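You operate a simulated robot arm through the tools that you are given. There is no shell and no other tool. Be economical: measure what you need, move in short steps, check, and stop when the job is done.

You run a simulated robot arm. Do the job below in one go: nothing can be reset, and whatever is moved stays where it is left.

Task
Press the four loose lids onto the cups on the press bed.
Fine: height knob to Medium, bed in, red switch to Free, lever down and up again, switch to Locked, bed out. Where these are worked on the way, their far stop is far enough and under half their travel is too little: press bed.

Only the result counts: the job must be done as asked and must still hold three seconds after the hand-in. Knocking over, shifting, dropping, spilling or breaking anything else fails it. Lids that push on must go on centred and level and be pressed home; caps that screw on are set level and turned clockwise until they are tight.

Robot
A 7-joint arm with a two-finger parallel gripper on a trunk, on a base that drives. Base frame: it is fixed to the floor where the robot stands at the start and does not move with it; the origin is under the middle of the robot, x ahead of it, y to its left, z up. Units: m, rad, N and s.
With the tool pointing down near the work surface it reaches from about 0.32 to 0.74 m from the robot's upright axis, wherever it stands. Its first joint turns from -2.496 to 2.496 rad. Places, roughly: cup (8x8x8 cm) [0.4, -0.2, 0.9]; lid press [0.6, -0.2, 1]; press bed [0.4, -0.2, 0.9]; press height knob [0.6, -0.1, 1.1]; press lever [0.5, -0.5, 1.2]; press switch [0.6, -0.4, 1.1]. Payload 3 kg.
The tool frame sits at the grasp point between the pads (the TCP): z along the fingers, y along the line on which they close. The tips reach 0.03 m beyond it. The gripper opens to 0.094 m. The fingers are 0.028 m wide and 0.01 m thick; the gripper's body (0.05 by 0.096 m) begins 0.055 m behind the TCP.
Orientation is that of the tool frame in the base frame, as [roll, pitch, yaw] about the fixed x, y, z axes, in that order (R = Rz(yaw) Ry(pitch) Rx(roll)). With the fingers straight down and closing along the base's y, the tool's x points along the base's -x, its y along +y and its z along -z.

Tools
- The arm moves only by the tool move_arm. Its argument "rows" is a list of rows, each a list of 3 entries, a list of its own where there are three numbers: the shift along the base's x, y, z in units of 25 mm (1.0 is 25 mm), then the turn, a rotation vector about the base's x, y, z in units of 4 degrees (1.0 is 4 degrees), then the finger opening in m, from 0 to 0.094. In form: [[[dx, dy, dz], [wx, wy, wz], gripper], ...]. A call has 1 to 12 rows; each row shifts and turns the commanded pose from where the row before left it. A call with a number of a shift or a turn outside -1 to 1 is refused whole. Rows are played at 5 a second. More than 0.05 m and 0.15 rad between two rows, or a gripper value outside its range, and nothing of the call is played. A pose out of reach is approached as far as the arm can. The call stops where the force on the tool passes 80 N (or 10 N more than at its start, if that is more) or the arm is blocked; 0.2 s more then pass. The fingers move at their own pace (about 0.045 m/s each) and stop on an object; they squeeze with about 40 N. The grip force told is the motor's: it shows also when the fingers shut on nothing. Time passes only in rows, and 0.2 s behind the last, so rows that do not move let the fingers close. The reply holds the time, the measured pose of the TCP, the force on the tool along the base axes, the opening and the grip force, in the units named above and with some noise, with the torque about the TCP (base axes, N m) and any sound that the robot's microphone picked up.
- Cameras (640 x 400 px; columns grow to the right, rows downward): "scene" is now at [0.0333, 0.103, 1.8672]; the picture's right is [-0.53, -0.85, 0.00], its down [-0.71, 0.44, -0.54] and it looks along [0.46, -0.29, -0.84] (base axes); focal length 294 px, centre (320, 200). "wrist" rides on the gripper at [0.076, 0.014, -0.103] in the tool frame; the picture's right is [-0.18, 0.98, 0.00], its down [-0.75, -0.14, -0.64] and it looks along [-0.63, -0.12, 0.77] (tool axes); focal length 243 px, centre (320, 200). There is no depth. A picture from a camera that has moved, and an enlarged one, comes with that camera's place and axes in the base frame and with its lens.
- grab_frame(camera): a new picture of that camera. The clock stands still meanwhile.
- slide_trunk(by): slides the trunk up (or, below 0, down) by that many m; the arm and the scene camera ride with it, the base frame stays. It gives what a move gives, with no picture.
- steer(legs): drives the robot by 1 to 6 legs, each [ahead, left, turn to the left] in m, m and rad, along the robot's own axes; the way and the turn of a leg run together, so that a leg with both is an arc; at most 1.5 m and 3.142 rad a leg. The arm and the cameras ride along, it lands a little off, and it stops where it bumps. It gives what a move gives.
- turn_head(pan, tilt): turns the head with the scene camera to pan (to the left, within 2.496 rad either way) and tilt (down, from -0.506 to 1.204), counted from straight ahead of the robot. It gives what a move gives.
- zoom(camera, box): a new picture of the part [left, top, right, bottom] of that camera's present view, enlarged. The clock stands still meanwhile.
- job_done(): hands the job in; it is judged then, once.

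Work in short steps. Places have to be worked out from the pictures, the camera data and where the tool is seen: move nearer, look again, correct. Check each grasp and each placing, and mend what went wrong. You have 120 turns and 82 pictures in all, those below and enlarged ones among them. Open the gripper and draw the arm clear of the work before you hand the job in, unless the task says otherwise; then end with one line.

The tools are called after "Request:" by a JSON object that holds its "method" and its "body". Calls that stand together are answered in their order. move_arm: Moves the arm, as the interface text tells. Its arguments: {"type":"object","properties":{"rows":{"type":"array"}},"required":["rows"]} The other tools are called the same way: slide_trunk (by) slides the trunk up or down; steer (legs) drives the base; turn_head (pan, tilt) turns the head that bears the scene camera; grab_frame (camera) takes a picture; zoom (camera, box) takes an enlarged picture of a part of a camera's view; job_done () hands the job in.

At the start:

```text
t: 0.0
ee_pos: [0.4283, -0.1213, 1.4748]
tool_rot: [-3.141, -0.002, -3.14]
ft_force: [0.1, -0.6, -0.2]
torque: [-0.02, 0.02, -0.01]
width: 0.0941
finger_force: 0.0
trunk travel left (down, up): [-0.325, 0.065]
robot x, y, heading: [0.0003, -0.0003, -0.004]
head pan, tilt: [-0.555, 0.995]
```

scene: 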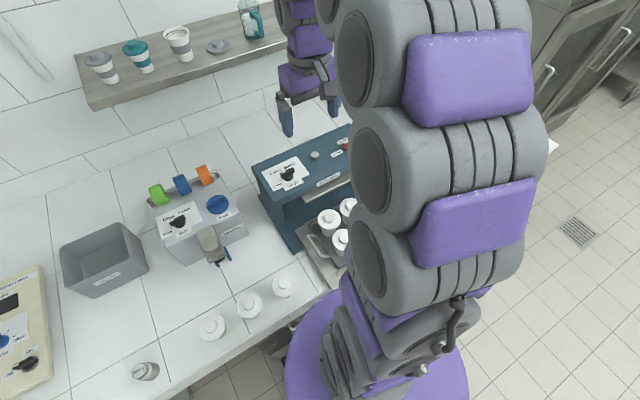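
wrist: 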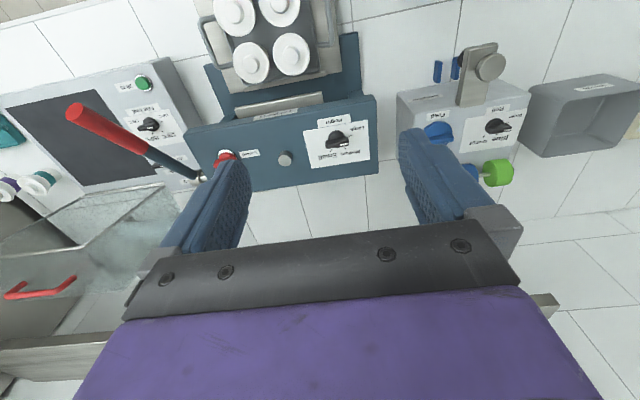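

I'll zoom on the press panel and the cups to read the controls before moving anything.

Request:
{"method": "zoom", "body": {"camera": "wrist", "box": [180, 80, 400, 210]}}

Request:
{"method": "zoom", "body": {"camera": "wrist", "box": [180, 0, 360, 110]}}

Request:
{"method": "zoom", "body": {"camera": "wrist", "box": [40, 60, 240, 220]}}

```text
2.91 times, centred on (290, 145) of wrist
camera zoom: at [0.3519, -0.1065, 1.5779], right [0.18, 0.98, 0.0], down [0.75, -0.14, 0.64], along [0.63, -0.12, -0.77], focal length 706 px, centre (407, 360)
```

zoom: 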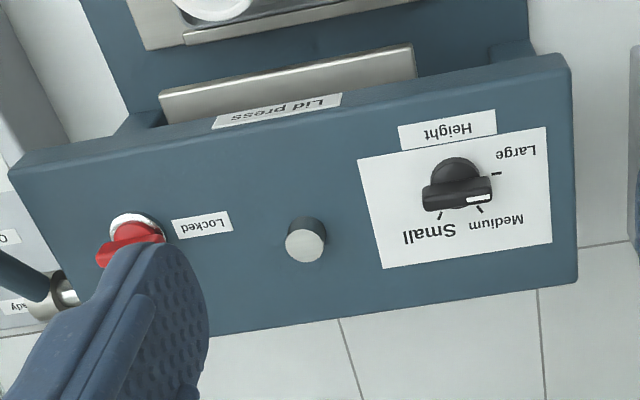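

```text
3.56 times, centred on (270, 55) of wrist
camera zoom: at [0.3519, -0.1065, 1.5779], right [0.18, 0.98, 0.0], down [0.75, -0.14, 0.64], along [0.63, -0.12, -0.77], focal length 863 px, centre (498, 716)
```

zoom: 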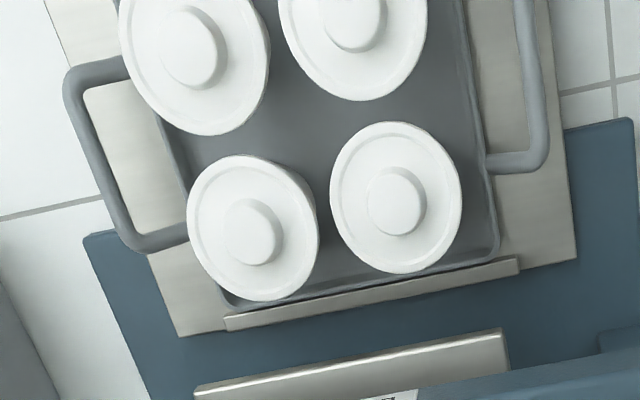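

```text
2.50 times, centred on (140, 140) of wrist
camera zoom: at [0.3519, -0.1065, 1.5779], right [0.18, 0.98, 0.0], down [0.75, -0.14, 0.64], along [0.63, -0.12, -0.77], focal length 606 px, centre (770, 350)
```

zoom: 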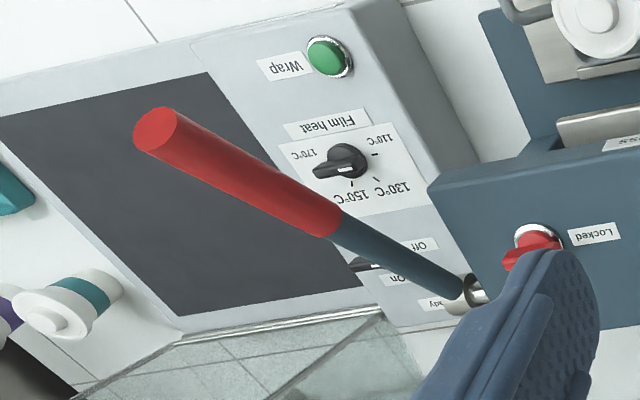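

The height knob looks set between marks on the top panel, switch is on Locked, lids already sit loosely on the cups. I move closer to the knob for a better look.

Request:
{"method": "move_arm", "body": {"rows": [[[0.4, 0, -1], [0, 0, 0], 0.094], [[0.4, 0, -1], [0, 0, 0], 0.094], [[0.4, 0, -1], [0, 0, 0], 0.094], [[0.4, 0, -1], [0, 0, 0], 0.094], [[0.4, 0, -1], [0, 0, 0], 0.094], [[0.4, 0, -1], [0, 0, 0], 0.094]]}}

Request:
{"method": "grab_frame", "body": {"camera": "wrist"}}

Request:
{"method": "zoom", "body": {"camera": "scene", "box": [240, 110, 400, 270]}}

```text
t: 1.4
ee_pos: [0.4879, -0.1208, 1.3237]
tool_rot: [-3.141, -0.001, 3.141]
ft_force: [0.9, 0.9, -0.7]
torque: [0.0, -0.01, 0.01]
width: 0.0942
finger_force: 0.1
trunk travel left (down, up): [-0.325, 0.065]
robot x, y, heading: [-0.0021, 0.0013, -0.0]
head pan, tilt: [-0.555, 0.995]
```

```text
76 pictures are left
camera wrist: at [0.4121, -0.1063, 1.4277], right [0.18, 0.98, 0.0], down [0.75, -0.14, 0.64], along [0.63, -0.12, -0.77], focal length 243 px, centre (320, 200)
```

wrist: 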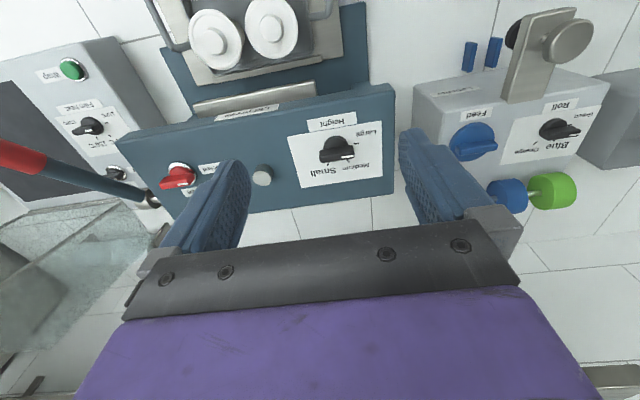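

```text
2.50 times, centred on (320, 190) of scene
camera zoom: at [0.0363, 0.1024, 1.8671], right [-0.53, -0.85, 0.0], down [-0.71, 0.44, -0.54], along [0.46, -0.29, -0.84], focal length 734 px, centre (320, 225)
```

zoom: 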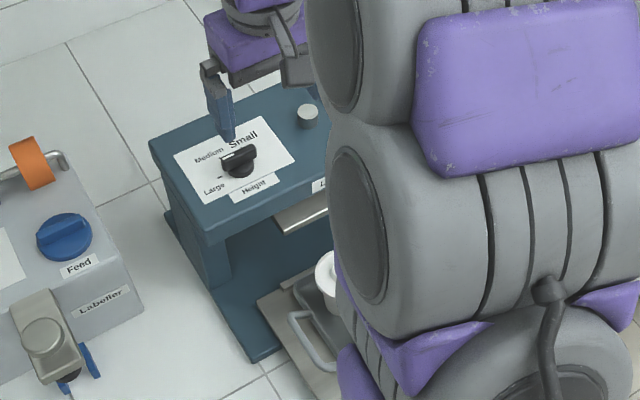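

The knob is visible; I zoom on it for the pointer direction, and on the switch.

Request:
{"method": "zoom", "body": {"camera": "wrist", "box": [280, 110, 400, 200]}}

Request:
{"method": "zoom", "body": {"camera": "wrist", "box": [130, 140, 290, 230]}}

```text
4.44 times, centred on (340, 155) of wrist
camera zoom: at [0.4121, -0.1063, 1.4277], right [0.18, 0.98, 0.0], down [0.75, -0.14, 0.64], along [0.63, -0.12, -0.77], focal length 1078 px, centre (231, 400)
```

zoom: 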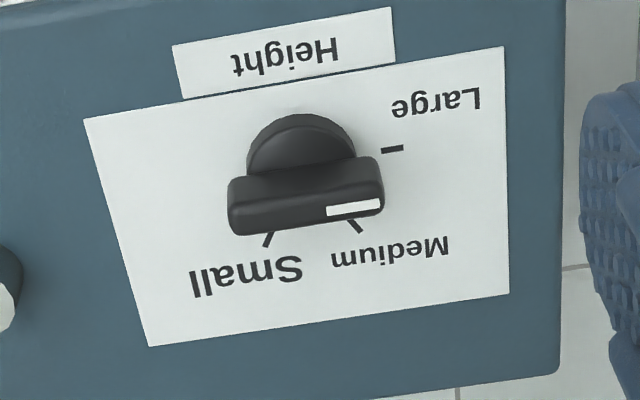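

```text
4.00 times, centred on (210, 185) of wrist
camera zoom: at [0.4121, -0.1063, 1.4277], right [0.18, 0.98, 0.0], down [0.75, -0.14, 0.64], along [0.63, -0.12, -0.77], focal length 970 px, centre (760, 260)
```

zoom: 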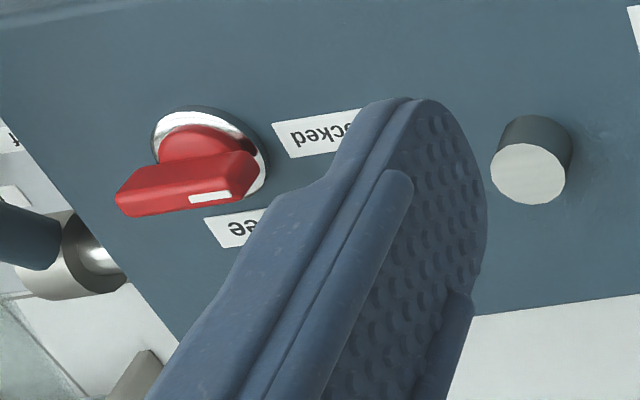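

The pointer is on Large (+y); Medium lies about 60° clockwise from it, and the knob centre is near (0.592, -0.116). I turn the gripper 90° so it closes across the wing and go above the knob.

Request:
{"method": "move_arm", "body": {"rows": [[[0.4, 0, -0.2], [0, 0, 1], 0.06], [[0.4, 0, -0.2], [0, 0, 1], 0.06], [[0.4, 0, -0.2], [0, 0, 1], 0.06], [[0.4, 0, -0.2], [0, 0, 1], 0.06], [[0.4, 0, -0.2], [0, 0, 1], 0.06], [[0.4, 0, -0.2], [0, 0, 1], 0.06], [[0.4, 0, -0.2], [0, 0, 1], 0.06], [[0.4, 0, -0.2], [0, 0, 1], 0.06], [[0.4, 0, -0.2], [0, 0, 1], 0.06], [[0.4, 0, -0.2], [0, 0, 1], 0.06], [[0.1, 0.1, -0.2], [0, 0, 1], 0.06], [[0, 0.1, -0.2], [0, 0, 1], 0.06]]}}

Request:
{"method": "move_arm", "body": {"rows": [[[0, 0, -0.2], [0, 0, 1], 0.06], [[0, 0, -0.2], [0, 0, 1], 0.06], [[0, 0, -0.2], [0, 0, 1], 0.06], [[0, 0, -0.2], [0, 0, 1], 0.06], [[0, 0, -0.2], [0, 0, 1], 0.06], [[0, 0, -0.2], [0, 0, 1], 0.06], [[0, 0, -0.2], [0, 0, 1], 0.06], [[0, 0, 0], [0, 0, 1], 0.06], [[0, 0, 0], [0, 0, 1], 0.06], [[0, 0, 0], [0, 0, 1], 0.06], [[0, 0, 0], [0, 0, 0.5], 0.06]]}}

Request:
{"method": "grab_frame", "body": {"camera": "wrist"}}

Request:
{"method": "zoom", "body": {"camera": "scene", "box": [220, 60, 400, 240]}}

```text
t: 4.0
ee_pos: [0.5899, -0.1162, 1.2656]
tool_rot: [3.141, 0.002, -2.302]
ft_force: [0.4, -0.1, -0.1]
torque: [0.0, 0.03, 0.0]
width: 0.0597
finger_force: 0.1
trunk travel left (down, up): [-0.325, 0.065]
robot x, y, heading: [0.0024, -0.0007, 0.001]
head pan, tilt: [-0.555, 0.995]
```

```text
t: 6.4
ee_pos: [0.5902, -0.1163, 1.2299]
tool_rot: [3.139, 0.003, -1.569]
ft_force: [-0.4, 0.1, -0.3]
torque: [-0.01, -0.01, 0.0]
width: 0.0602
finger_force: 0.1
trunk travel left (down, up): [-0.325, 0.065]
robot x, y, heading: [0.0016, -0.0013, -0.0]
head pan, tilt: [-0.555, 0.995]
```

```text
72 pictures are left
camera wrist: at [0.5757, -0.1924, 1.3326], right [-0.98, 0.18, 0.0], down [0.14, 0.75, 0.64], along [0.12, 0.63, -0.77], focal length 243 px, centre (320, 200)
```

wrist: 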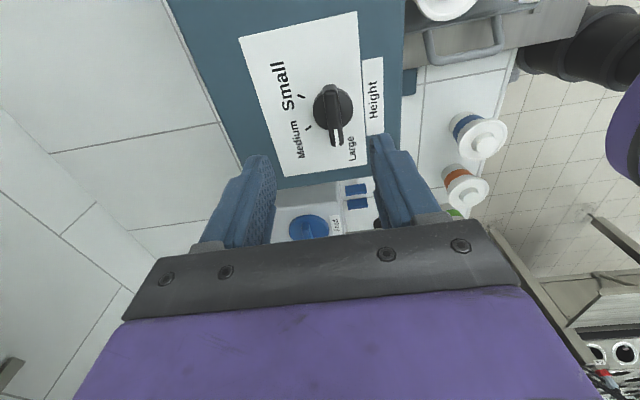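

```text
2.22 times, centred on (310, 150) of scene
camera zoom: at [0.0354, 0.1028, 1.8671], right [-0.53, -0.85, 0.0], down [-0.71, 0.44, -0.54], along [0.46, -0.29, -0.84], focal length 652 px, centre (342, 311)
```

zoom: 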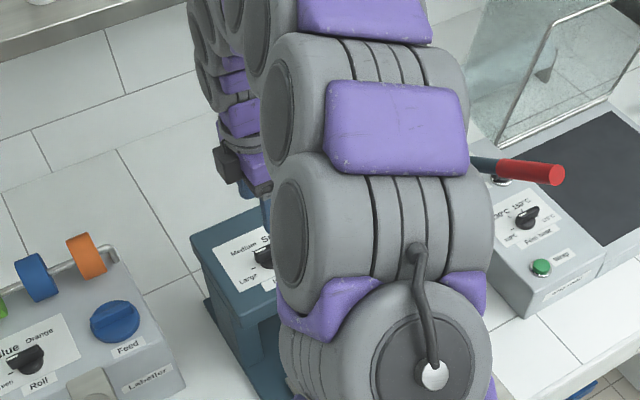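

The knob centre now computes to about (0.579, -0.117), wing height about 1.13. I shift x by −11 mm and come down, then check.

Request:
{"method": "move_arm", "body": {"rows": [[[-0.45, -0.03, -0.5], [0, 0, 0], 0.06], [[0, 0, -0.7], [0, 0, 0], 0.06], [[0, 0, -0.7], [0, 0, 0], 0.06], [[0, 0, -0.5], [0, 0, 0], 0.06]]}}

Request:
{"method": "zoom", "body": {"camera": "wrist", "box": [200, 50, 440, 250]}}

```text
t: 7.4
ee_pos: [0.579, -0.1163, 1.1699]
tool_rot: [3.139, 0.001, -1.57]
ft_force: [0.2, 0.5, -0.1]
torque: [0.0, 0.0, 0.01]
width: 0.0601
finger_force: 0.1
trunk travel left (down, up): [-0.325, 0.065]
robot x, y, heading: [0.0018, -0.0041, -0.003]
head pan, tilt: [-0.555, 0.995]
```

```text
2.00 times, centred on (320, 150) of wrist
camera zoom: at [0.5655, -0.1932, 1.2724], right [-0.98, 0.18, 0.0], down [0.14, 0.75, 0.64], along [0.12, 0.63, -0.77], focal length 485 px, centre (320, 300)
```

zoom: 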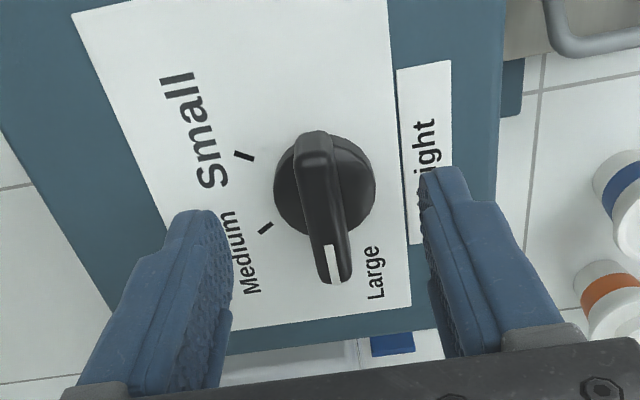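

Centred well (knob about (0.578, −0.118), z≈1.118). I lower 22 mm and close on the wing.

Request:
{"method": "move_arm", "body": {"rows": [[[-0.02, -0.06, -0.45], [0, 0, 0], 0.06], [[0, 0, -0.45], [0, 0, 0], 0.06], [[0, 0, 0], [0, 0, 0], 0.0], [[0, 0, 0], [0, 0, 0], 0.0], [[0, 0, 0], [0, 0, 0], 0.0], [[0, 0, 0], [0, 0, 0], 0.0]]}}

Request:
{"method": "zoom", "body": {"camera": "wrist", "box": [200, 50, 440, 250]}}

```text
t: 8.8
ee_pos: [0.5789, -0.1186, 1.1474]
tool_rot: [3.14, 0.001, -1.571]
ft_force: [-1.7, -0.4, -1.7]
torque: [0.04, -0.14, -0.19]
width: 0.0118
finger_force: 37.1
trunk travel left (down, up): [-0.325, 0.065]
robot x, y, heading: [0.0011, 0.0002, -0.001]
head pan, tilt: [-0.555, 0.995]
```

```text
2.00 times, centred on (320, 150) of wrist
camera zoom: at [0.5642, -0.1953, 1.2504], right [-0.98, 0.18, 0.0], down [0.14, 0.75, 0.64], along [0.12, 0.63, -0.77], focal length 485 px, centre (320, 300)
```

zoom: 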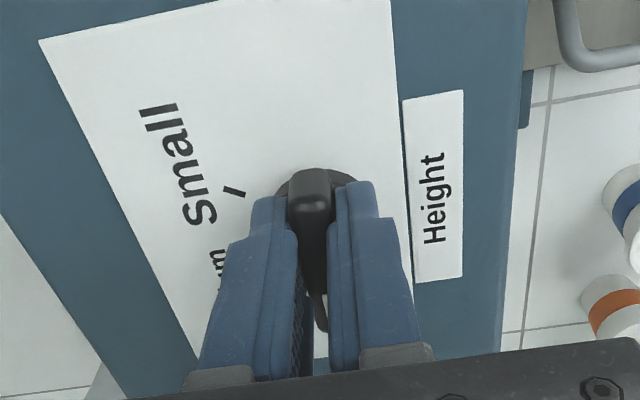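

The wing is gripped (11.8 mm). I turn clockwise by 60° (15 rows).

Request:
{"method": "move_arm", "body": {"rows": [[[0, 0, 0], [0, 0, -1], 0], [[0, 0, 0], [0, 0, -1], 0], [[0, 0, 0], [0, 0, -1], 0], [[0, 0, 0], [0, 0, -1], 0], [[0, 0, 0], [0, 0, -1], 0], [[0, 0, 0], [0, 0, -1], 0], [[0, 0, 0], [0, 0, -1], 0], [[0, 0, 0], [0, 0, -1], 0]]}}

Request:
{"method": "move_arm", "body": {"rows": [[[0, 0, 0], [0, 0, -1], 0], [[0, 0, 0], [0, 0, -1], 0], [[0, 0, 0], [0, 0, -1], 0], [[0, 0, 0], [0, 0, -1], 0], [[0, 0, 0], [0, 0, -1], 0], [[0, 0, 0], [0, 0, -1], 0], [[0, 0, 0], [0, 0, -1], 0]]}}

Request:
{"method": "zoom", "body": {"camera": "wrist", "box": [200, 50, 440, 250]}}

```text
t: 10.6
ee_pos: [0.5763, -0.1186, 1.1476]
tool_rot: [3.14, 0.001, -2.132]
ft_force: [-14.0, 0.6, -1.2]
torque: [0.54, -0.42, 0.06]
width: 0.0117
finger_force: 44.9
trunk travel left (down, up): [-0.325, 0.065]
robot x, y, heading: [-0.004, -0.001, 0.001]
head pan, tilt: [-0.555, 0.995]
```

```text
t: 12.2
ee_pos: [0.5743, -0.1176, 1.1473]
tool_rot: [3.138, -0.003, -2.618]
ft_force: [-31.8, 5.7, -17.5]
torque: [0.11, -0.15, 0.09]
width: 0.0121
finger_force: 45.1
trunk travel left (down, up): [-0.325, 0.065]
robot x, y, heading: [0.0034, 0.0022, 0.001]
head pan, tilt: [-0.555, 0.995]
```

```text
2.00 times, centred on (320, 150) of wrist
camera zoom: at [0.5016, -0.1423, 1.2508], right [-0.33, 0.94, 0.0], down [0.73, 0.25, 0.64], along [0.6, 0.21, -0.77], focal length 485 px, centre (320, 300)
```

zoom: 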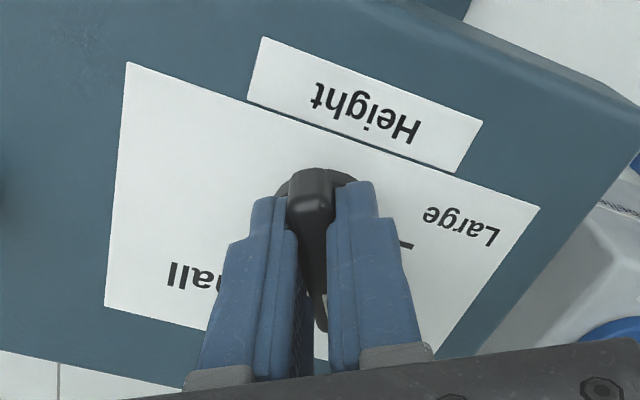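

The knob turned with the gripper. I release, rise and check the pointer.

Request:
{"method": "move_arm", "body": {"rows": [[[0, 0, 0], [0, 0, 0], 0.06], [[0, 0, 0], [0, 0, 0], 0.06], [[0, 0, 0], [0, 0, 0], 0.06], [[0, 0, 0.8], [0, 0, 0], 0.06], [[0, 0, 1], [0, 0, 0], 0.06], [[0, 0, 1], [0, 0, 0], 0.06]]}}

Request:
{"method": "zoom", "body": {"camera": "wrist", "box": [230, 50, 430, 210]}}

```text
t: 13.6
ee_pos: [0.5762, -0.116, 1.2171]
tool_rot: [3.141, -0.001, -2.618]
ft_force: [-0.2, -0.2, -0.6]
torque: [-0.01, 0.01, 0.0]
width: 0.0599
finger_force: 0.0
trunk travel left (down, up): [-0.325, 0.065]
robot x, y, heading: [-0.0018, -0.0004, -0.003]
head pan, tilt: [-0.555, 0.995]
```

```text
2.50 times, centred on (330, 130) of wrist
camera zoom: at [0.5044, -0.1412, 1.3204], right [-0.33, 0.94, 0.0], down [0.72, 0.25, 0.64], along [0.6, 0.21, -0.77], focal length 606 px, centre (295, 375)
```

zoom: 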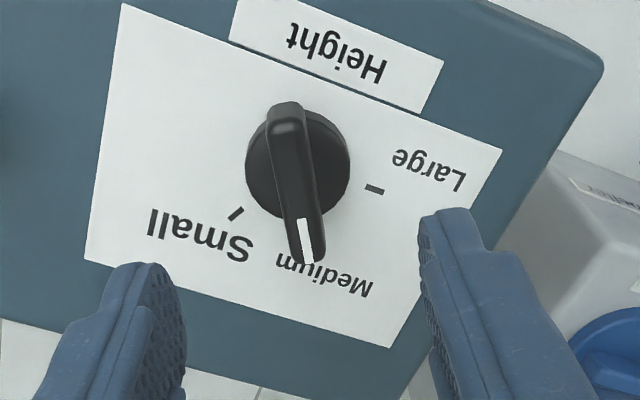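

The pointer is on Medium. Now I go back over the bed's front to look at the bed and how it can be pushed.

Request:
{"method": "move_arm", "body": {"rows": [[[-0.9, -0.4, 0.8], [0, 0, -1], 0.06], [[-0.9, -0.4, 0.8], [0, 0, -1], 0.06], [[-0.9, -0.4, 0.8], [0, 0, -1], 0.06], [[-0.9, -0.4, 0.8], [0, 0, -1], 0.06], [[-0.9, -0.4, 0.8], [0, 0, -1], 0.06], [[-0.9, -0.4, 0], [0, 0, -1], 0.06], [[-0.9, -0.4, 0], [0, 0, -1], 0.06], [[-0.9, -0.4, 0], [0, 0, -0.5], 0.06], [[-0.8, -0.2, 0], [0, 0, 0], 0.06]]}}

Request:
{"method": "grab_frame", "body": {"camera": "wrist"}}

Request:
{"method": "grab_frame", "body": {"camera": "scene"}}

```text
t: 15.6
ee_pos: [0.3772, -0.2046, 1.3165]
tool_rot: [-3.141, 0.001, -3.141]
ft_force: [-0.2, -0.4, 0.6]
torque: [-0.01, -0.02, -0.04]
width: 0.0601
finger_force: 0.2
trunk travel left (down, up): [-0.325, 0.065]
robot x, y, heading: [-0.0001, 0.0038, 0.002]
head pan, tilt: [-0.555, 0.995]
```

```text
66 pictures are left
camera wrist: at [0.3004, -0.1905, 1.4199], right [0.18, 0.98, 0.0], down [0.75, -0.14, 0.64], along [0.63, -0.12, -0.77], focal length 243 px, centre (320, 200)
```

wrist: 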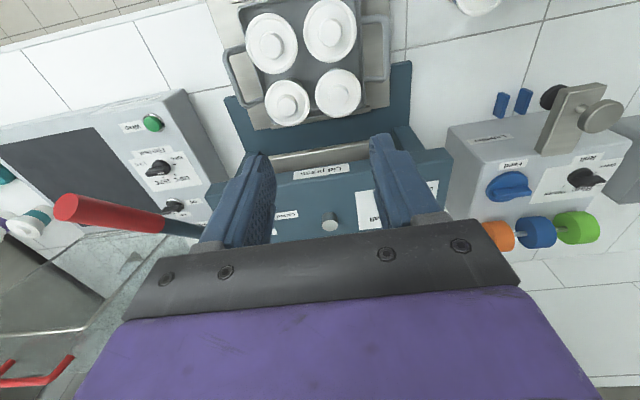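

```text
65 pictures are left
camera scene: at [0.0315, 0.1017, 1.8673], right [-0.53, -0.85, 0.0], down [-0.71, 0.44, -0.54], along [0.46, -0.29, -0.84], focal length 294 px, centre (320, 200)
```

scene: 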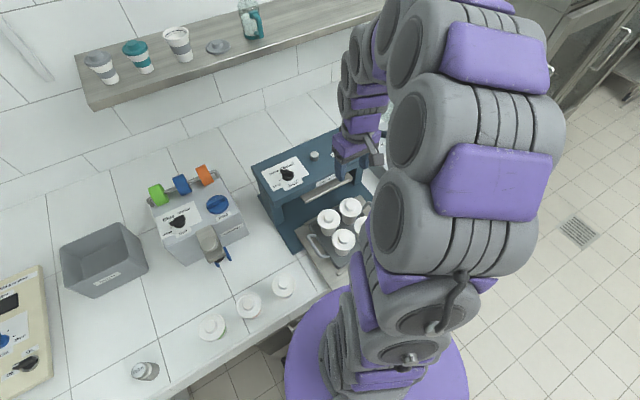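

The front edge of the bed is out of view; I tilt the wrist so the camera looks straight down.

Request:
{"method": "move_arm", "body": {"rows": [[[-0.3, 0, 0], [0, 1, 0], 0.06], [[-0.3, 0, 0], [0, 1, 0], 0.06], [[-0.3, 0, 0], [0, 1, 0], 0.06], [[-0.3, 0, 0], [0, 1, 0], 0.06], [[0, 0, 0], [0, 1, 0], 0.06], [[0, 0, 0], [0, 1, 0], 0.06], [[0, 0, 0], [0, 1, 0], 0.06], [[0, 0, 0], [0, 1, 0], 0.06], [[0, 0, 0], [0, 1, 0], 0.06]]}}

Request:
{"method": "grab_frame", "body": {"camera": "wrist"}}

```text
t: 17.6
ee_pos: [0.349, -0.2045, 1.3165]
tool_rot: [3.14, -0.633, -3.14]
ft_force: [0.5, 0.4, 1.0]
torque: [0.0, 0.01, 0.02]
width: 0.0602
finger_force: 0.0
trunk travel left (down, up): [-0.325, 0.065]
robot x, y, heading: [0.0005, -0.0015, 0.005]
head pan, tilt: [-0.555, 0.995]
```

```text
64 pictures are left
camera wrist: at [0.3482, -0.1899, 1.4447], right [0.15, 0.98, -0.11], down [0.99, -0.14, 0.07], along [0.06, -0.12, -0.99], focal length 243 px, centre (320, 200)
```

wrist: 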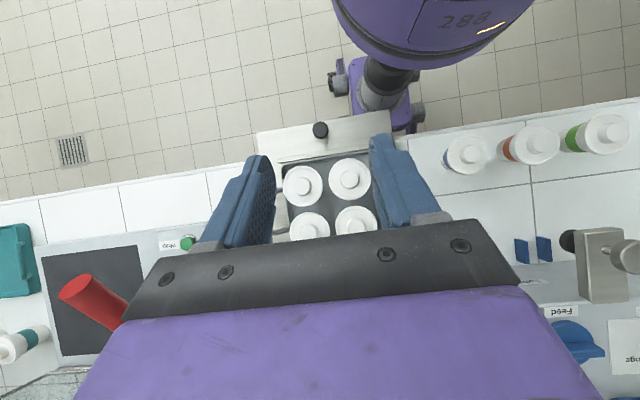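

A black knob is visible on the bed's front plate. I zoom in.

Request:
{"method": "zoom", "body": {"camera": "wrist", "box": [230, 90, 430, 250]}}

```text
2.50 times, centred on (330, 170) of wrist
camera zoom: at [0.3482, -0.1899, 1.4447], right [0.15, 0.98, -0.11], down [0.99, -0.14, 0.07], along [0.06, -0.12, -0.99], focal length 606 px, centre (295, 275)
```

zoom: 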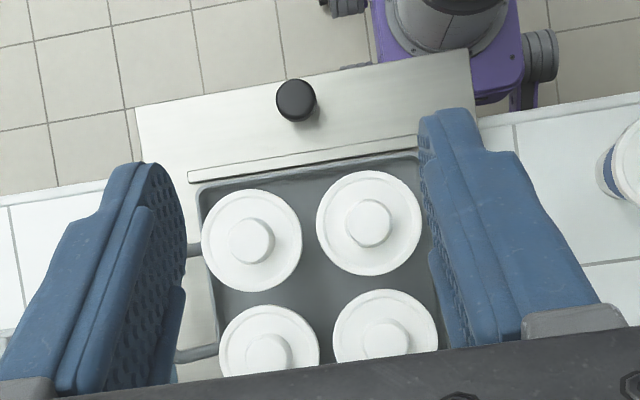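

The bed's pull knob stands upright near (0.23, -0.23), too close for my reach from here. I level the tool, then back the base up 0.12 m and shift right 0.25 m so the knob, switch and lever are all reachable.

Request:
{"method": "move_arm", "body": {"rows": [[[0, 0, 0.2], [0, -1, 0], 0.06], [[0, 0, 0.2], [0, -1, 0], 0.06], [[0, 0, 0.2], [0, -1, 0], 0.06], [[0, 0, 0.2], [0, -1, 0], 0.06], [[0, 0, 0], [0, -1, 0], 0.06], [[0, 0, 0], [0, -1, 0], 0.06], [[0, 0, 0], [0, -1, 0], 0.06], [[0, 0, 0], [0, -1, 0], 0.06], [[0, 0, 0], [0, -1, 0], 0.06]]}}

Request:
{"method": "steer", "body": {"legs": [[-0.12, 0, 0], [0, -0.25, 0]]}}

Request:
{"method": "grab_frame", "body": {"camera": "wrist"}}

Request:
{"method": "grab_frame", "body": {"camera": "scene"}}

```text
t: 19.6
ee_pos: [0.346, -0.2044, 1.3373]
tool_rot: [3.14, 0.002, 3.141]
ft_force: [-0.1, 0.1, 0.6]
torque: [-0.02, -0.01, 0.03]
width: 0.06
finger_force: 0.0
trunk travel left (down, up): [-0.325, 0.065]
robot x, y, heading: [0.0004, 0.0026, -0.002]
head pan, tilt: [-0.555, 0.995]
```

```text
t: 22.3
ee_pos: [0.2273, -0.4471, 1.3375]
tool_rot: [-3.137, -0.002, -3.139]
ft_force: [1.1, 0.0, -0.6]
torque: [0.06, 0.03, -0.04]
width: 0.06
finger_force: 0.1
trunk travel left (down, up): [-0.325, 0.065]
robot x, y, heading: [-0.1185, -0.2525, 0.002]
head pan, tilt: [-0.555, 0.995]
```

```text
62 pictures are left
camera wrist: at [0.1522, -0.4317, 1.4418], right [0.18, 0.98, 0.0], down [0.75, -0.14, 0.64], along [0.63, -0.12, -0.77], focal length 243 px, centre (320, 200)
```

wrist: 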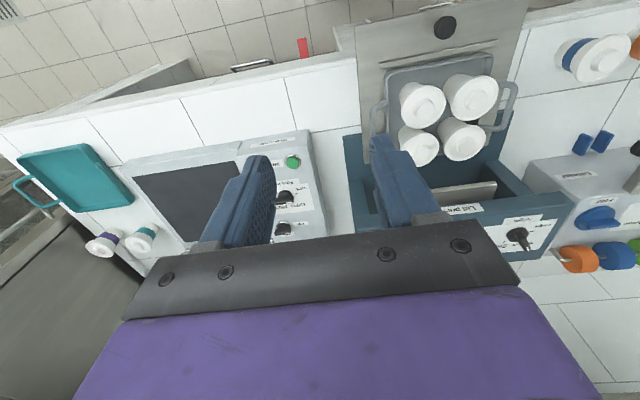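

```text
61 pictures are left
camera scene: at [-0.0871, -0.1476, 1.8672], right [-0.53, -0.85, 0.0], down [-0.71, 0.44, -0.54], along [0.46, -0.29, -0.84], focal length 294 px, centre (320, 200)
```

scene: 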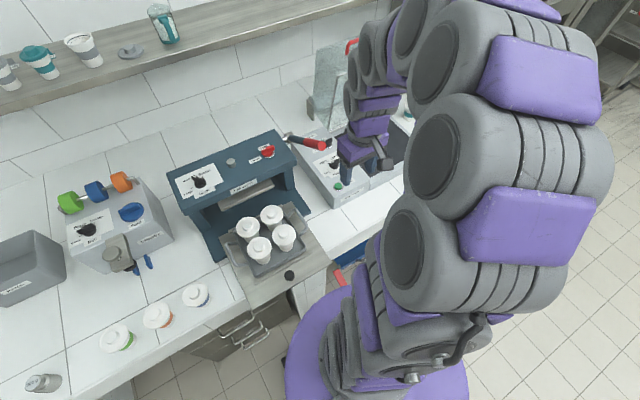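

Triangulated knob: about (0.232, −0.232), top z≈0.93. I move above it with the gripper open and look again.

Request:
{"method": "move_arm", "body": {"rows": [[[0, 0.95, -0.6], [0, 0, 0], 0.07], [[0, 0.95, -0.6], [0, 0, 0], 0.07], [[0, 0.95, -0.6], [0, 0, 0], 0.07], [[0, 0.95, -0.6], [0, 0, 0], 0.07], [[0, 0.95, -0.6], [0, 0, 0], 0.07], [[0, 0.95, -0.6], [0, 0, 0], 0.07], [[0, 0.95, -0.6], [0, 0, 0], 0.07], [[0, 0.95, -0.6], [0, 0, 0], 0.07], [[0, 0.95, -0.6], [0, 0, 0], 0.07], [[0.2, 0.05, -0.9], [0, 0, 0], 0.07], [[0, 0, -0.9], [0, 0, 0], 0.07], [[0, 0, -0.9], [0, 0, 0], 0.07]]}}

Request:
{"method": "move_arm", "body": {"rows": [[[0, 0, -1], [0, 0, 0], 0.07], [[0, 0, -1], [0, 0, 0], 0.07], [[0, 0, -1], [0, 0, 0], 0.07], [[0, 0, -1], [0, 0, 0], 0.07], [[0, 0, -0.6], [0, 0, 0], 0.07]]}}

Request:
{"method": "grab_frame", "body": {"camera": "wrist"}}

Request:
{"method": "zoom", "body": {"camera": "scene", "box": [180, 120, 400, 340]}}

```text
t: 24.9
ee_pos: [0.2338, -0.2286, 1.136]
tool_rot: [-3.139, 0.001, -3.139]
ft_force: [-0.2, 0.0, 0.2]
torque: [-0.01, 0.03, 0.03]
width: 0.0698
finger_force: 0.1
trunk travel left (down, up): [-0.325, 0.065]
robot x, y, heading: [-0.1168, -0.2504, 0.002]
head pan, tilt: [-0.555, 0.995]
```

```text
t: 26.1
ee_pos: [0.232, -0.2294, 1.0214]
tool_rot: [-3.137, -0.001, -3.137]
ft_force: [0.0, 0.8, -0.2]
torque: [-0.03, -0.02, -0.02]
width: 0.0703
finger_force: 0.1
trunk travel left (down, up): [-0.325, 0.065]
robot x, y, heading: [-0.1175, -0.2495, -0.001]
head pan, tilt: [-0.555, 0.995]
```

```text
60 pictures are left
camera wrist: at [0.1563, -0.214, 1.1246], right [0.18, 0.98, -0.01], down [0.75, -0.14, 0.64], along [0.63, -0.12, -0.77], focal length 243 px, centre (320, 200)
```

wrist: 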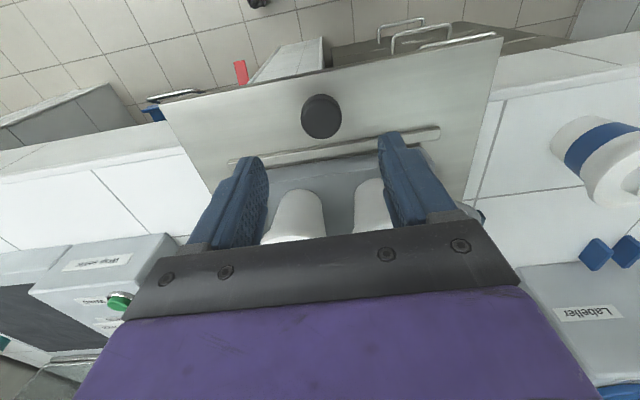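

```text
1.82 times, centred on (290, 230) of scene
camera zoom: at [-0.0849, -0.146, 1.8671], right [-0.53, -0.85, 0.0], down [-0.71, 0.44, -0.54], along [0.46, -0.29, -0.84], focal length 534 px, centre (374, 146)
```

zoom: 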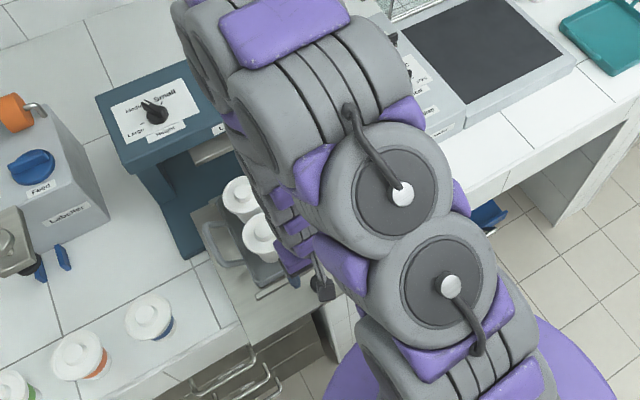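

The knob sits between the fingers (about (0.227, −0.227)). I lower about 75 mm and close.

Request:
{"method": "move_arm", "body": {"rows": [[[-0.15, 0.08, -0.8], [0, 0, 0], 0.07], [[0, 0, -0.8], [0, 0, 0], 0.07], [[0, 0, -0.8], [0, 0, 0], 0.07], [[0, 0, -0.6], [0, 0, 0], 0.07]]}}

Request:
{"method": "grab_frame", "body": {"camera": "wrist"}}

```text
t: 27.1
ee_pos: [0.2276, -0.2277, 0.9465]
tool_rot: [-3.134, 0.0, -3.139]
ft_force: [1.1, 1.2, 0.4]
torque: [-0.02, 0.0, -0.01]
width: 0.0702
finger_force: 0.1
trunk travel left (down, up): [-0.325, 0.065]
robot x, y, heading: [-0.1206, -0.2478, 0.003]
head pan, tilt: [-0.555, 0.995]
```

```text
58 pictures are left
camera wrist: at [0.1525, -0.2126, 1.049], right [0.18, 0.98, -0.01], down [0.75, -0.14, 0.64], along [0.63, -0.12, -0.77], focal length 243 px, centre (320, 200)
```

wrist: 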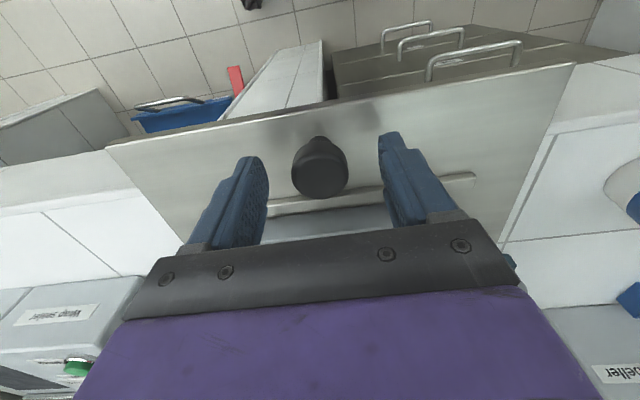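

Knob top is about z 0.945, x≈0.22. I shift −6 mm in x, lower 8 mm and close.

Request:
{"method": "move_arm", "body": {"rows": [[[-0.24, 0, -0.32], [0, 0, 0], 0.07], [[0, 0, 0], [0, 0, 0], 0.0], [[0, 0, 0], [0, 0, 0], 0.0], [[0, 0, 0], [0, 0, 0], 0.0], [[0, 0, 0], [0, 0, 0], 0.0]]}}

Request:
{"method": "grab_frame", "body": {"camera": "wrist"}}

```text
t: 28.3
ee_pos: [0.2228, -0.2288, 0.9385]
tool_rot: [-3.137, 0.002, -3.138]
ft_force: [0.6, -3.7, 1.0]
torque: [-0.1, -0.11, -0.01]
width: 0.0331
finger_force: 45.1
trunk travel left (down, up): [-0.325, 0.065]
robot x, y, heading: [-0.121, -0.2516, 0.0]
head pan, tilt: [-0.555, 0.995]
```

```text
57 pictures are left
camera wrist: at [0.147, -0.2134, 1.0421], right [0.18, 0.98, 0.0], down [0.75, -0.14, 0.64], along [0.63, -0.12, -0.77], focal length 243 px, centre (320, 200)
```

wrist: 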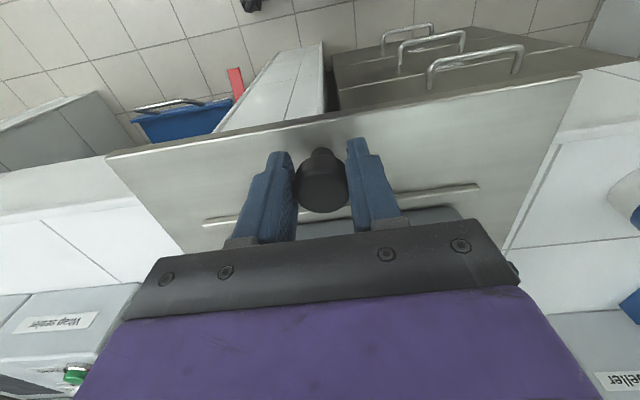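

Gripped (33 mm). The bed is aligned with base x; I push it in gently.

Request:
{"method": "move_arm", "body": {"rows": [[[0.1, 0, 0], [0, 0, 0], 0], [[0.2, 0, 0], [0, 0, 0], 0], [[0.3, 0, 0], [0, 0, 0], 0], [[0.4, 0, 0], [0, 0, 0], 0], [[0.4, 0, 0], [0, 0, 0], 0], [[0.4, 0, 0], [0, 0, 0], 0], [[0.4, 0, 0], [0, 0, 0], 0], [[0.4, 0, 0], [0, 0, 0], 0], [[0.4, 0, 0], [0, 0, 0], 0], [[0.3, 0, 0], [0, 0, 0], 0], [[0.2, 0, 0], [0, 0, 0], 0], [[0.1, 0, 0], [0, 0, 0], 0]]}}

Request:
{"method": "grab_frame", "body": {"camera": "scene"}}

```text
t: 30.9
ee_pos: [0.3128, -0.2275, 0.9389]
tool_rot: [-3.137, 0.001, -3.139]
ft_force: [-3.3, -3.2, 25.1]
torque: [-0.03, 0.01, -0.07]
width: 0.0332
finger_force: 44.3
trunk travel left (down, up): [-0.325, 0.065]
robot x, y, heading: [-0.1202, -0.2516, 0.001]
head pan, tilt: [-0.555, 0.995]
```

```text
56 pictures are left
camera scene: at [-0.0885, -0.147, 1.8675], right [-0.53, -0.85, 0.0], down [-0.71, 0.44, -0.54], along [0.46, -0.29, -0.84], focal length 294 px, centre (320, 200)
```

scene: 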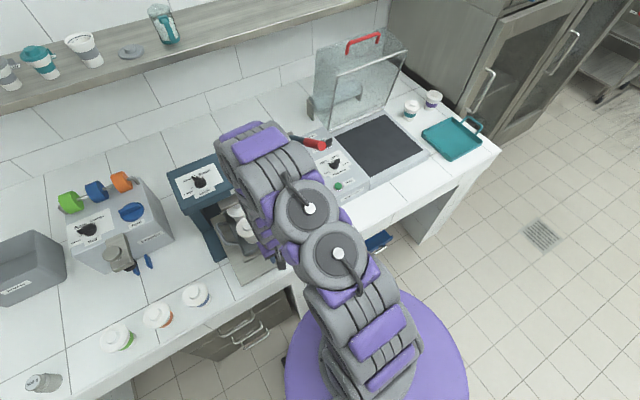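

The bed moved 90 mm smoothly. Continuing; a slight vertical load builds up (Fz 25 N), so I ease up 1 mm.

Request:
{"method": "move_arm", "body": {"rows": [[[0.1, 0, 0.04], [0, 0, 0], 0], [[0.2, 0, 0], [0, 0, 0], 0], [[0.3, 0, 0], [0, 0, 0], 0], [[0.4, 0, 0], [0, 0, 0], 0], [[0.4, 0, 0], [0, 0, 0], 0], [[0.4, 0, 0], [0, 0, 0], 0], [[0.3, 0, 0], [0, 0, 0], 0], [[0.2, 0, 0], [0, 0, 0], 0], [[0.1, 0, 0], [0, 0, 0], 0]]}}

Request:
{"method": "grab_frame", "body": {"camera": "scene"}}

Request:
{"method": "grab_frame", "body": {"camera": "wrist"}}

```text
t: 32.9
ee_pos: [0.3734, -0.2299, 0.9387]
tool_rot: [-3.137, -0.004, -3.138]
ft_force: [-4.0, -4.0, -13.1]
torque: [-0.06, 0.01, 0.01]
width: 0.0332
finger_force: 45.6
trunk travel left (down, up): [-0.325, 0.065]
robot x, y, heading: [-0.1226, -0.2481, 0.005]
head pan, tilt: [-0.555, 0.995]
```

```text
55 pictures are left
camera scene: at [-0.0828, -0.1471, 1.8669], right [-0.53, -0.85, 0.0], down [-0.72, 0.44, -0.54], along [0.46, -0.29, -0.84], focal length 294 px, centre (320, 200)
```

scene: 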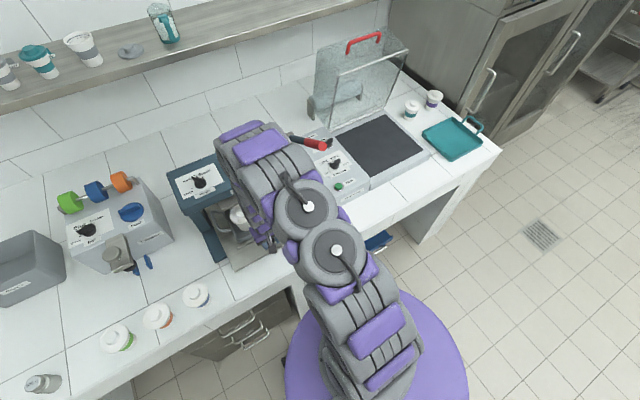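

```text
54 pictures are left
camera wrist: at [0.2964, -0.2139, 1.042], right [0.18, 0.98, -0.01], down [0.76, -0.14, 0.64], along [0.63, -0.12, -0.77], focal length 243 px, centre (320, 200)
```

wrist: 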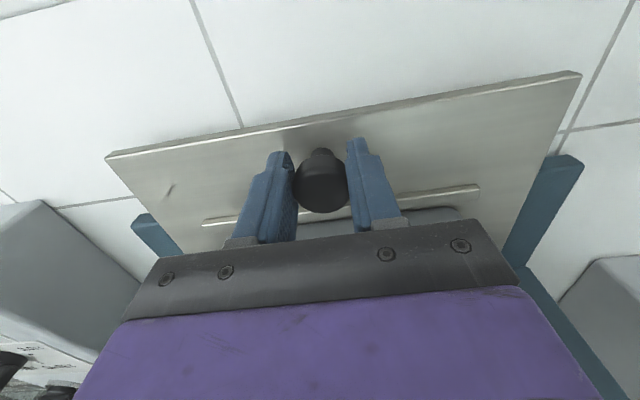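

Still free; head front edge is about x 0.53, so there's room. I continue in slow steps until it stops.

Request:
{"method": "move_arm", "body": {"rows": [[[0.1, 0, 0], [0, 0, 0], 0], [[0.2, 0, 0], [0, 0, 0], 0], [[0.3, 0, 0], [0, 0, 0], 0], [[0.3, 0, 0], [0, 0, 0], 0], [[0.3, 0, 0], [0, 0, 0], 0], [[0.2, 0, 0], [0, 0, 0], 0], [[0.2, 0, 0], [0, 0, 0], 0], [[0.2, 0, 0], [0, 0, 0], 0], [[0.2, 0, 0], [0, 0, 0], 0], [[0.2, 0, 0], [0, 0, 0], 0]]}}

Request:
{"method": "grab_frame", "body": {"camera": "wrist"}}

```text
t: 35.1
ee_pos: [0.4289, -0.2278, 0.9392]
tool_rot: [-3.138, 0.0, -3.137]
ft_force: [-2.2, -6.1, -13.3]
torque: [-0.05, 1.23, -0.05]
width: 0.0333
finger_force: 45.0
trunk travel left (down, up): [-0.325, 0.065]
robot x, y, heading: [-0.1212, -0.2494, -0.002]
head pan, tilt: [-0.555, 0.995]
```

```text
53 pictures are left
camera wrist: at [0.3529, -0.2142, 1.042], right [0.18, 0.98, 0.0], down [0.75, -0.14, 0.64], along [0.63, -0.12, -0.77], focal length 243 px, centre (320, 200)
```

wrist: 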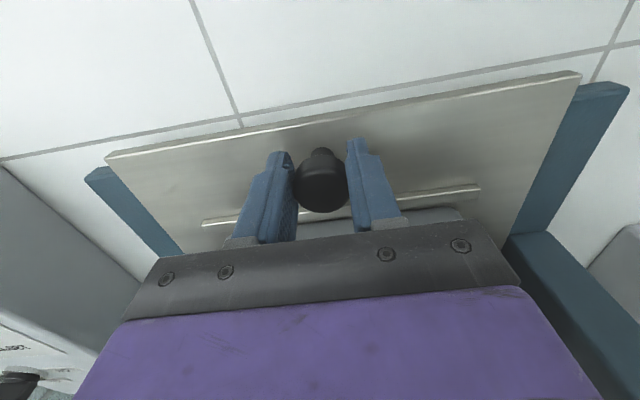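

Still free, with a small torque showing. Continue in smaller steps.

Request:
{"method": "move_arm", "body": {"rows": [[[0.2, 0, 0], [0, 0, 0], 0], [[0.2, 0, 0], [0, 0, 0], 0], [[0.2, 0, 0], [0, 0, 0], 0], [[0.2, 0, 0], [0, 0, 0], 0]]}}

Request:
{"method": "grab_frame", "body": {"camera": "scene"}}

```text
t: 36.1
ee_pos: [0.4441, -0.2295, 0.9408]
tool_rot: [-3.137, -0.001, -3.139]
ft_force: [-39.0, -3.2, -1.5]
torque: [-0.1, 0.91, 0.03]
width: 0.0337
finger_force: 45.4
trunk travel left (down, up): [-0.325, 0.065]
robot x, y, heading: [-0.1179, -0.2485, 0.001]
head pan, tilt: [-0.555, 0.995]
```

```text
52 pictures are left
camera scene: at [-0.0922, -0.1475, 1.8673], right [-0.53, -0.85, 0.0], down [-0.71, 0.44, -0.55], along [0.46, -0.29, -0.84], focal length 294 px, centre (320, 200)
```

scene: 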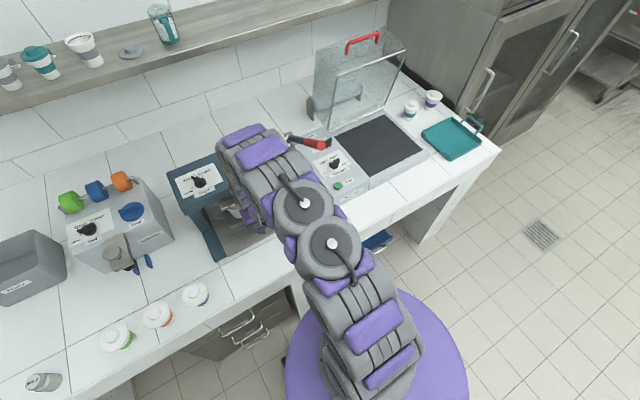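

A 39 N reaction at x 0.444: likely the far stop. I nudge once more to confirm.

Request:
{"method": "move_arm", "body": {"rows": [[[0.12, 0, 0], [0, 0, 0], 0], [[0.12, 0, 0], [0, 0, 0], 0]]}}

Request:
{"method": "grab_frame", "body": {"camera": "wrist"}}

```text
t: 36.7
ee_pos: [0.4517, -0.2302, 0.9404]
tool_rot: [-3.136, 0.001, -3.138]
ft_force: [-38.2, -3.8, 0.4]
torque: [-0.05, 0.83, 0.05]
width: 0.0334
finger_force: 45.0
trunk travel left (down, up): [-0.325, 0.065]
robot x, y, heading: [-0.1186, -0.2498, 0.005]
head pan, tilt: [-0.555, 0.995]
```

```text
51 pictures are left
camera wrist: at [0.3749, -0.2141, 1.0434], right [0.18, 0.98, 0.0], down [0.75, -0.14, 0.64], along [0.63, -0.12, -0.77], focal length 243 px, centre (320, 200)
```

wrist: 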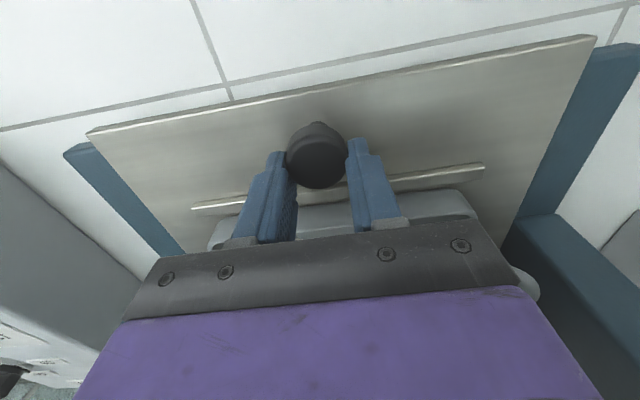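

The fingers slipped along the knob, so the bed is at its stop. I open, back away and rise to inspect.

Request:
{"method": "move_arm", "body": {"rows": [[[0, 0, 0], [0, 0, 0], 0.07], [[0, 0, 0], [0, 0, 0], 0.07], [[0, 0, 0], [0, 0, 0], 0.07], [[0, 0, 0.7], [0, 0, 0], 0.07], [[0, 0, 0.9], [0, 0, 0], 0.07], [[-0.9, 0, 0.4], [0, 0, 0], 0.07], [[-0.9, 0, 0.4], [0, 0, 0], 0.07], [[-0.9, 0, 0.4], [0, 0, 0], 0.07], [[-0.9, 0, 0], [0, 0, 0], 0.07], [[-0.5, 0, 0], [0, 0, 0], 0.07]]}}

Request:
{"method": "grab_frame", "body": {"camera": "wrist"}}

```text
t: 38.9
ee_pos: [0.3507, -0.2285, 1.0107]
tool_rot: [-3.135, 0.0, -3.138]
ft_force: [-0.1, 0.0, 0.6]
torque: [-0.01, 0.04, -0.01]
width: 0.07
finger_force: 0.0
trunk travel left (down, up): [-0.325, 0.065]
robot x, y, heading: [-0.1176, -0.2507, 0.0]
head pan, tilt: [-0.555, 0.995]
```

```text
50 pictures are left
camera wrist: at [0.2745, -0.2134, 1.1133], right [0.18, 0.98, -0.01], down [0.75, -0.14, 0.64], along [0.63, -0.12, -0.77], focal length 243 px, centre (320, 200)
```

wrist: 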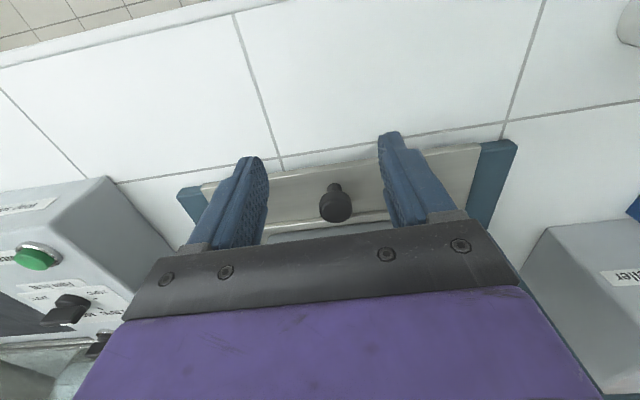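

The bed is fully in. Next I go up and over towards the red switch for a look.

Request:
{"method": "move_arm", "body": {"rows": [[[0, 0, 1], [0, 0, 0], 0.07], [[0, 0, 1], [0, 0, 0], 0.07], [[0, 0, 1], [0, 0, 0], 0.07], [[0, 0, 1], [0, 0, 0], 0.07], [[0, 0, 1], [0, 0, 0], 0.07], [[0.5, -0.6, 1], [0, 0, 0], 0.07], [[0.8, -0.9, 1], [0, 0, 0], 0.07], [[0.8, -0.9, 1], [0, 0, 0], 0.07], [[0.8, -0.9, 1], [0, 0, 0], 0.07], [[0.8, -0.9, 1], [0, 0, 0], 0.07], [[0.8, -0.4, 0.8], [0, 0, 0], 0.07]]}}

Request:
{"method": "grab_frame", "body": {"camera": "wrist"}}

Request:
{"method": "zoom", "body": {"camera": "scene", "box": [150, 80, 370, 260]}}

```text
t: 41.3
ee_pos: [0.463, -0.3462, 1.2781]
tool_rot: [-3.136, -0.001, -3.139]
ft_force: [0.5, -0.9, -0.6]
torque: [0.03, 0.01, 0.01]
width: 0.0702
finger_force: 0.1
trunk travel left (down, up): [-0.325, 0.065]
robot x, y, heading: [-0.1229, -0.2495, 0.002]
head pan, tilt: [-0.555, 0.995]
```

```text
49 pictures are left
camera wrist: at [0.3874, -0.3308, 1.3811], right [0.18, 0.98, 0.0], down [0.75, -0.14, 0.64], along [0.63, -0.12, -0.77], focal length 243 px, centre (320, 200)
```

wrist: 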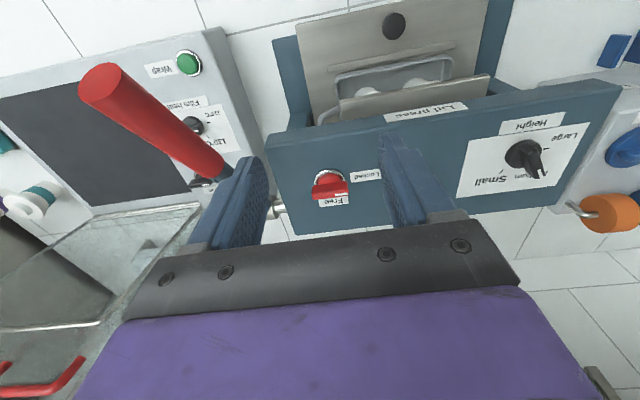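

```text
2.22 times, centred on (260, 170) of scene
camera zoom: at [-0.0838, -0.1477, 1.8671], right [-0.53, -0.85, 0.0], down [-0.71, 0.44, -0.54], along [0.46, -0.29, -0.84], focal length 652 px, centre (453, 267)
```

zoom: 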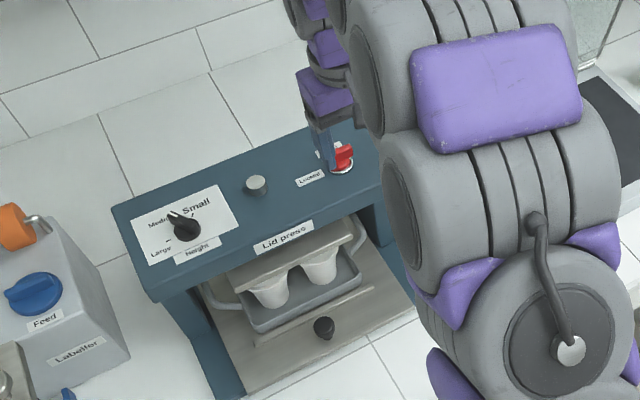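

The cups stand under the press plate. I zoom on the switch and the knob.

Request:
{"method": "zoom", "body": {"camera": "wrist", "box": [270, 140, 400, 230]}}

Request:
{"method": "zoom", "body": {"camera": "wrist", "box": [470, 110, 590, 200]}}

```text
4.44 times, centred on (335, 185) of wrist
camera zoom: at [0.3874, -0.3308, 1.3811], right [0.18, 0.98, 0.0], down [0.75, -0.14, 0.64], along [0.63, -0.12, -0.77], focal length 1078 px, centre (253, 267)
```

zoom: 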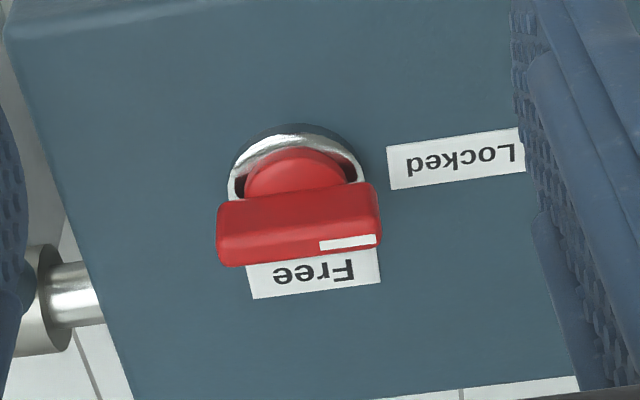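

```text
4.44 times, centred on (530, 155) of wrist
camera zoom: at [0.3874, -0.3308, 1.3811], right [0.18, 0.98, 0.0], down [0.75, -0.14, 0.64], along [0.63, -0.12, -0.77], focal length 1078 px, centre (-613, 400)
```

zoom: 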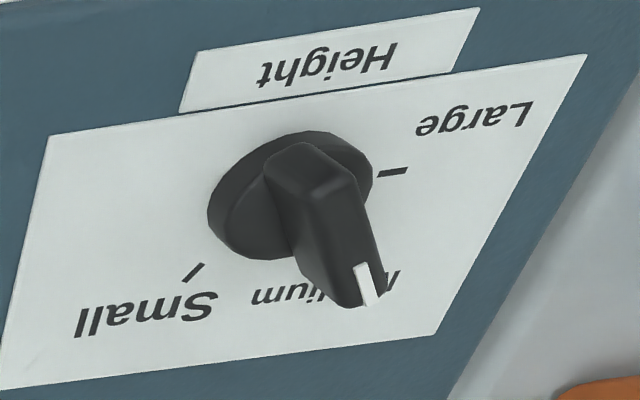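

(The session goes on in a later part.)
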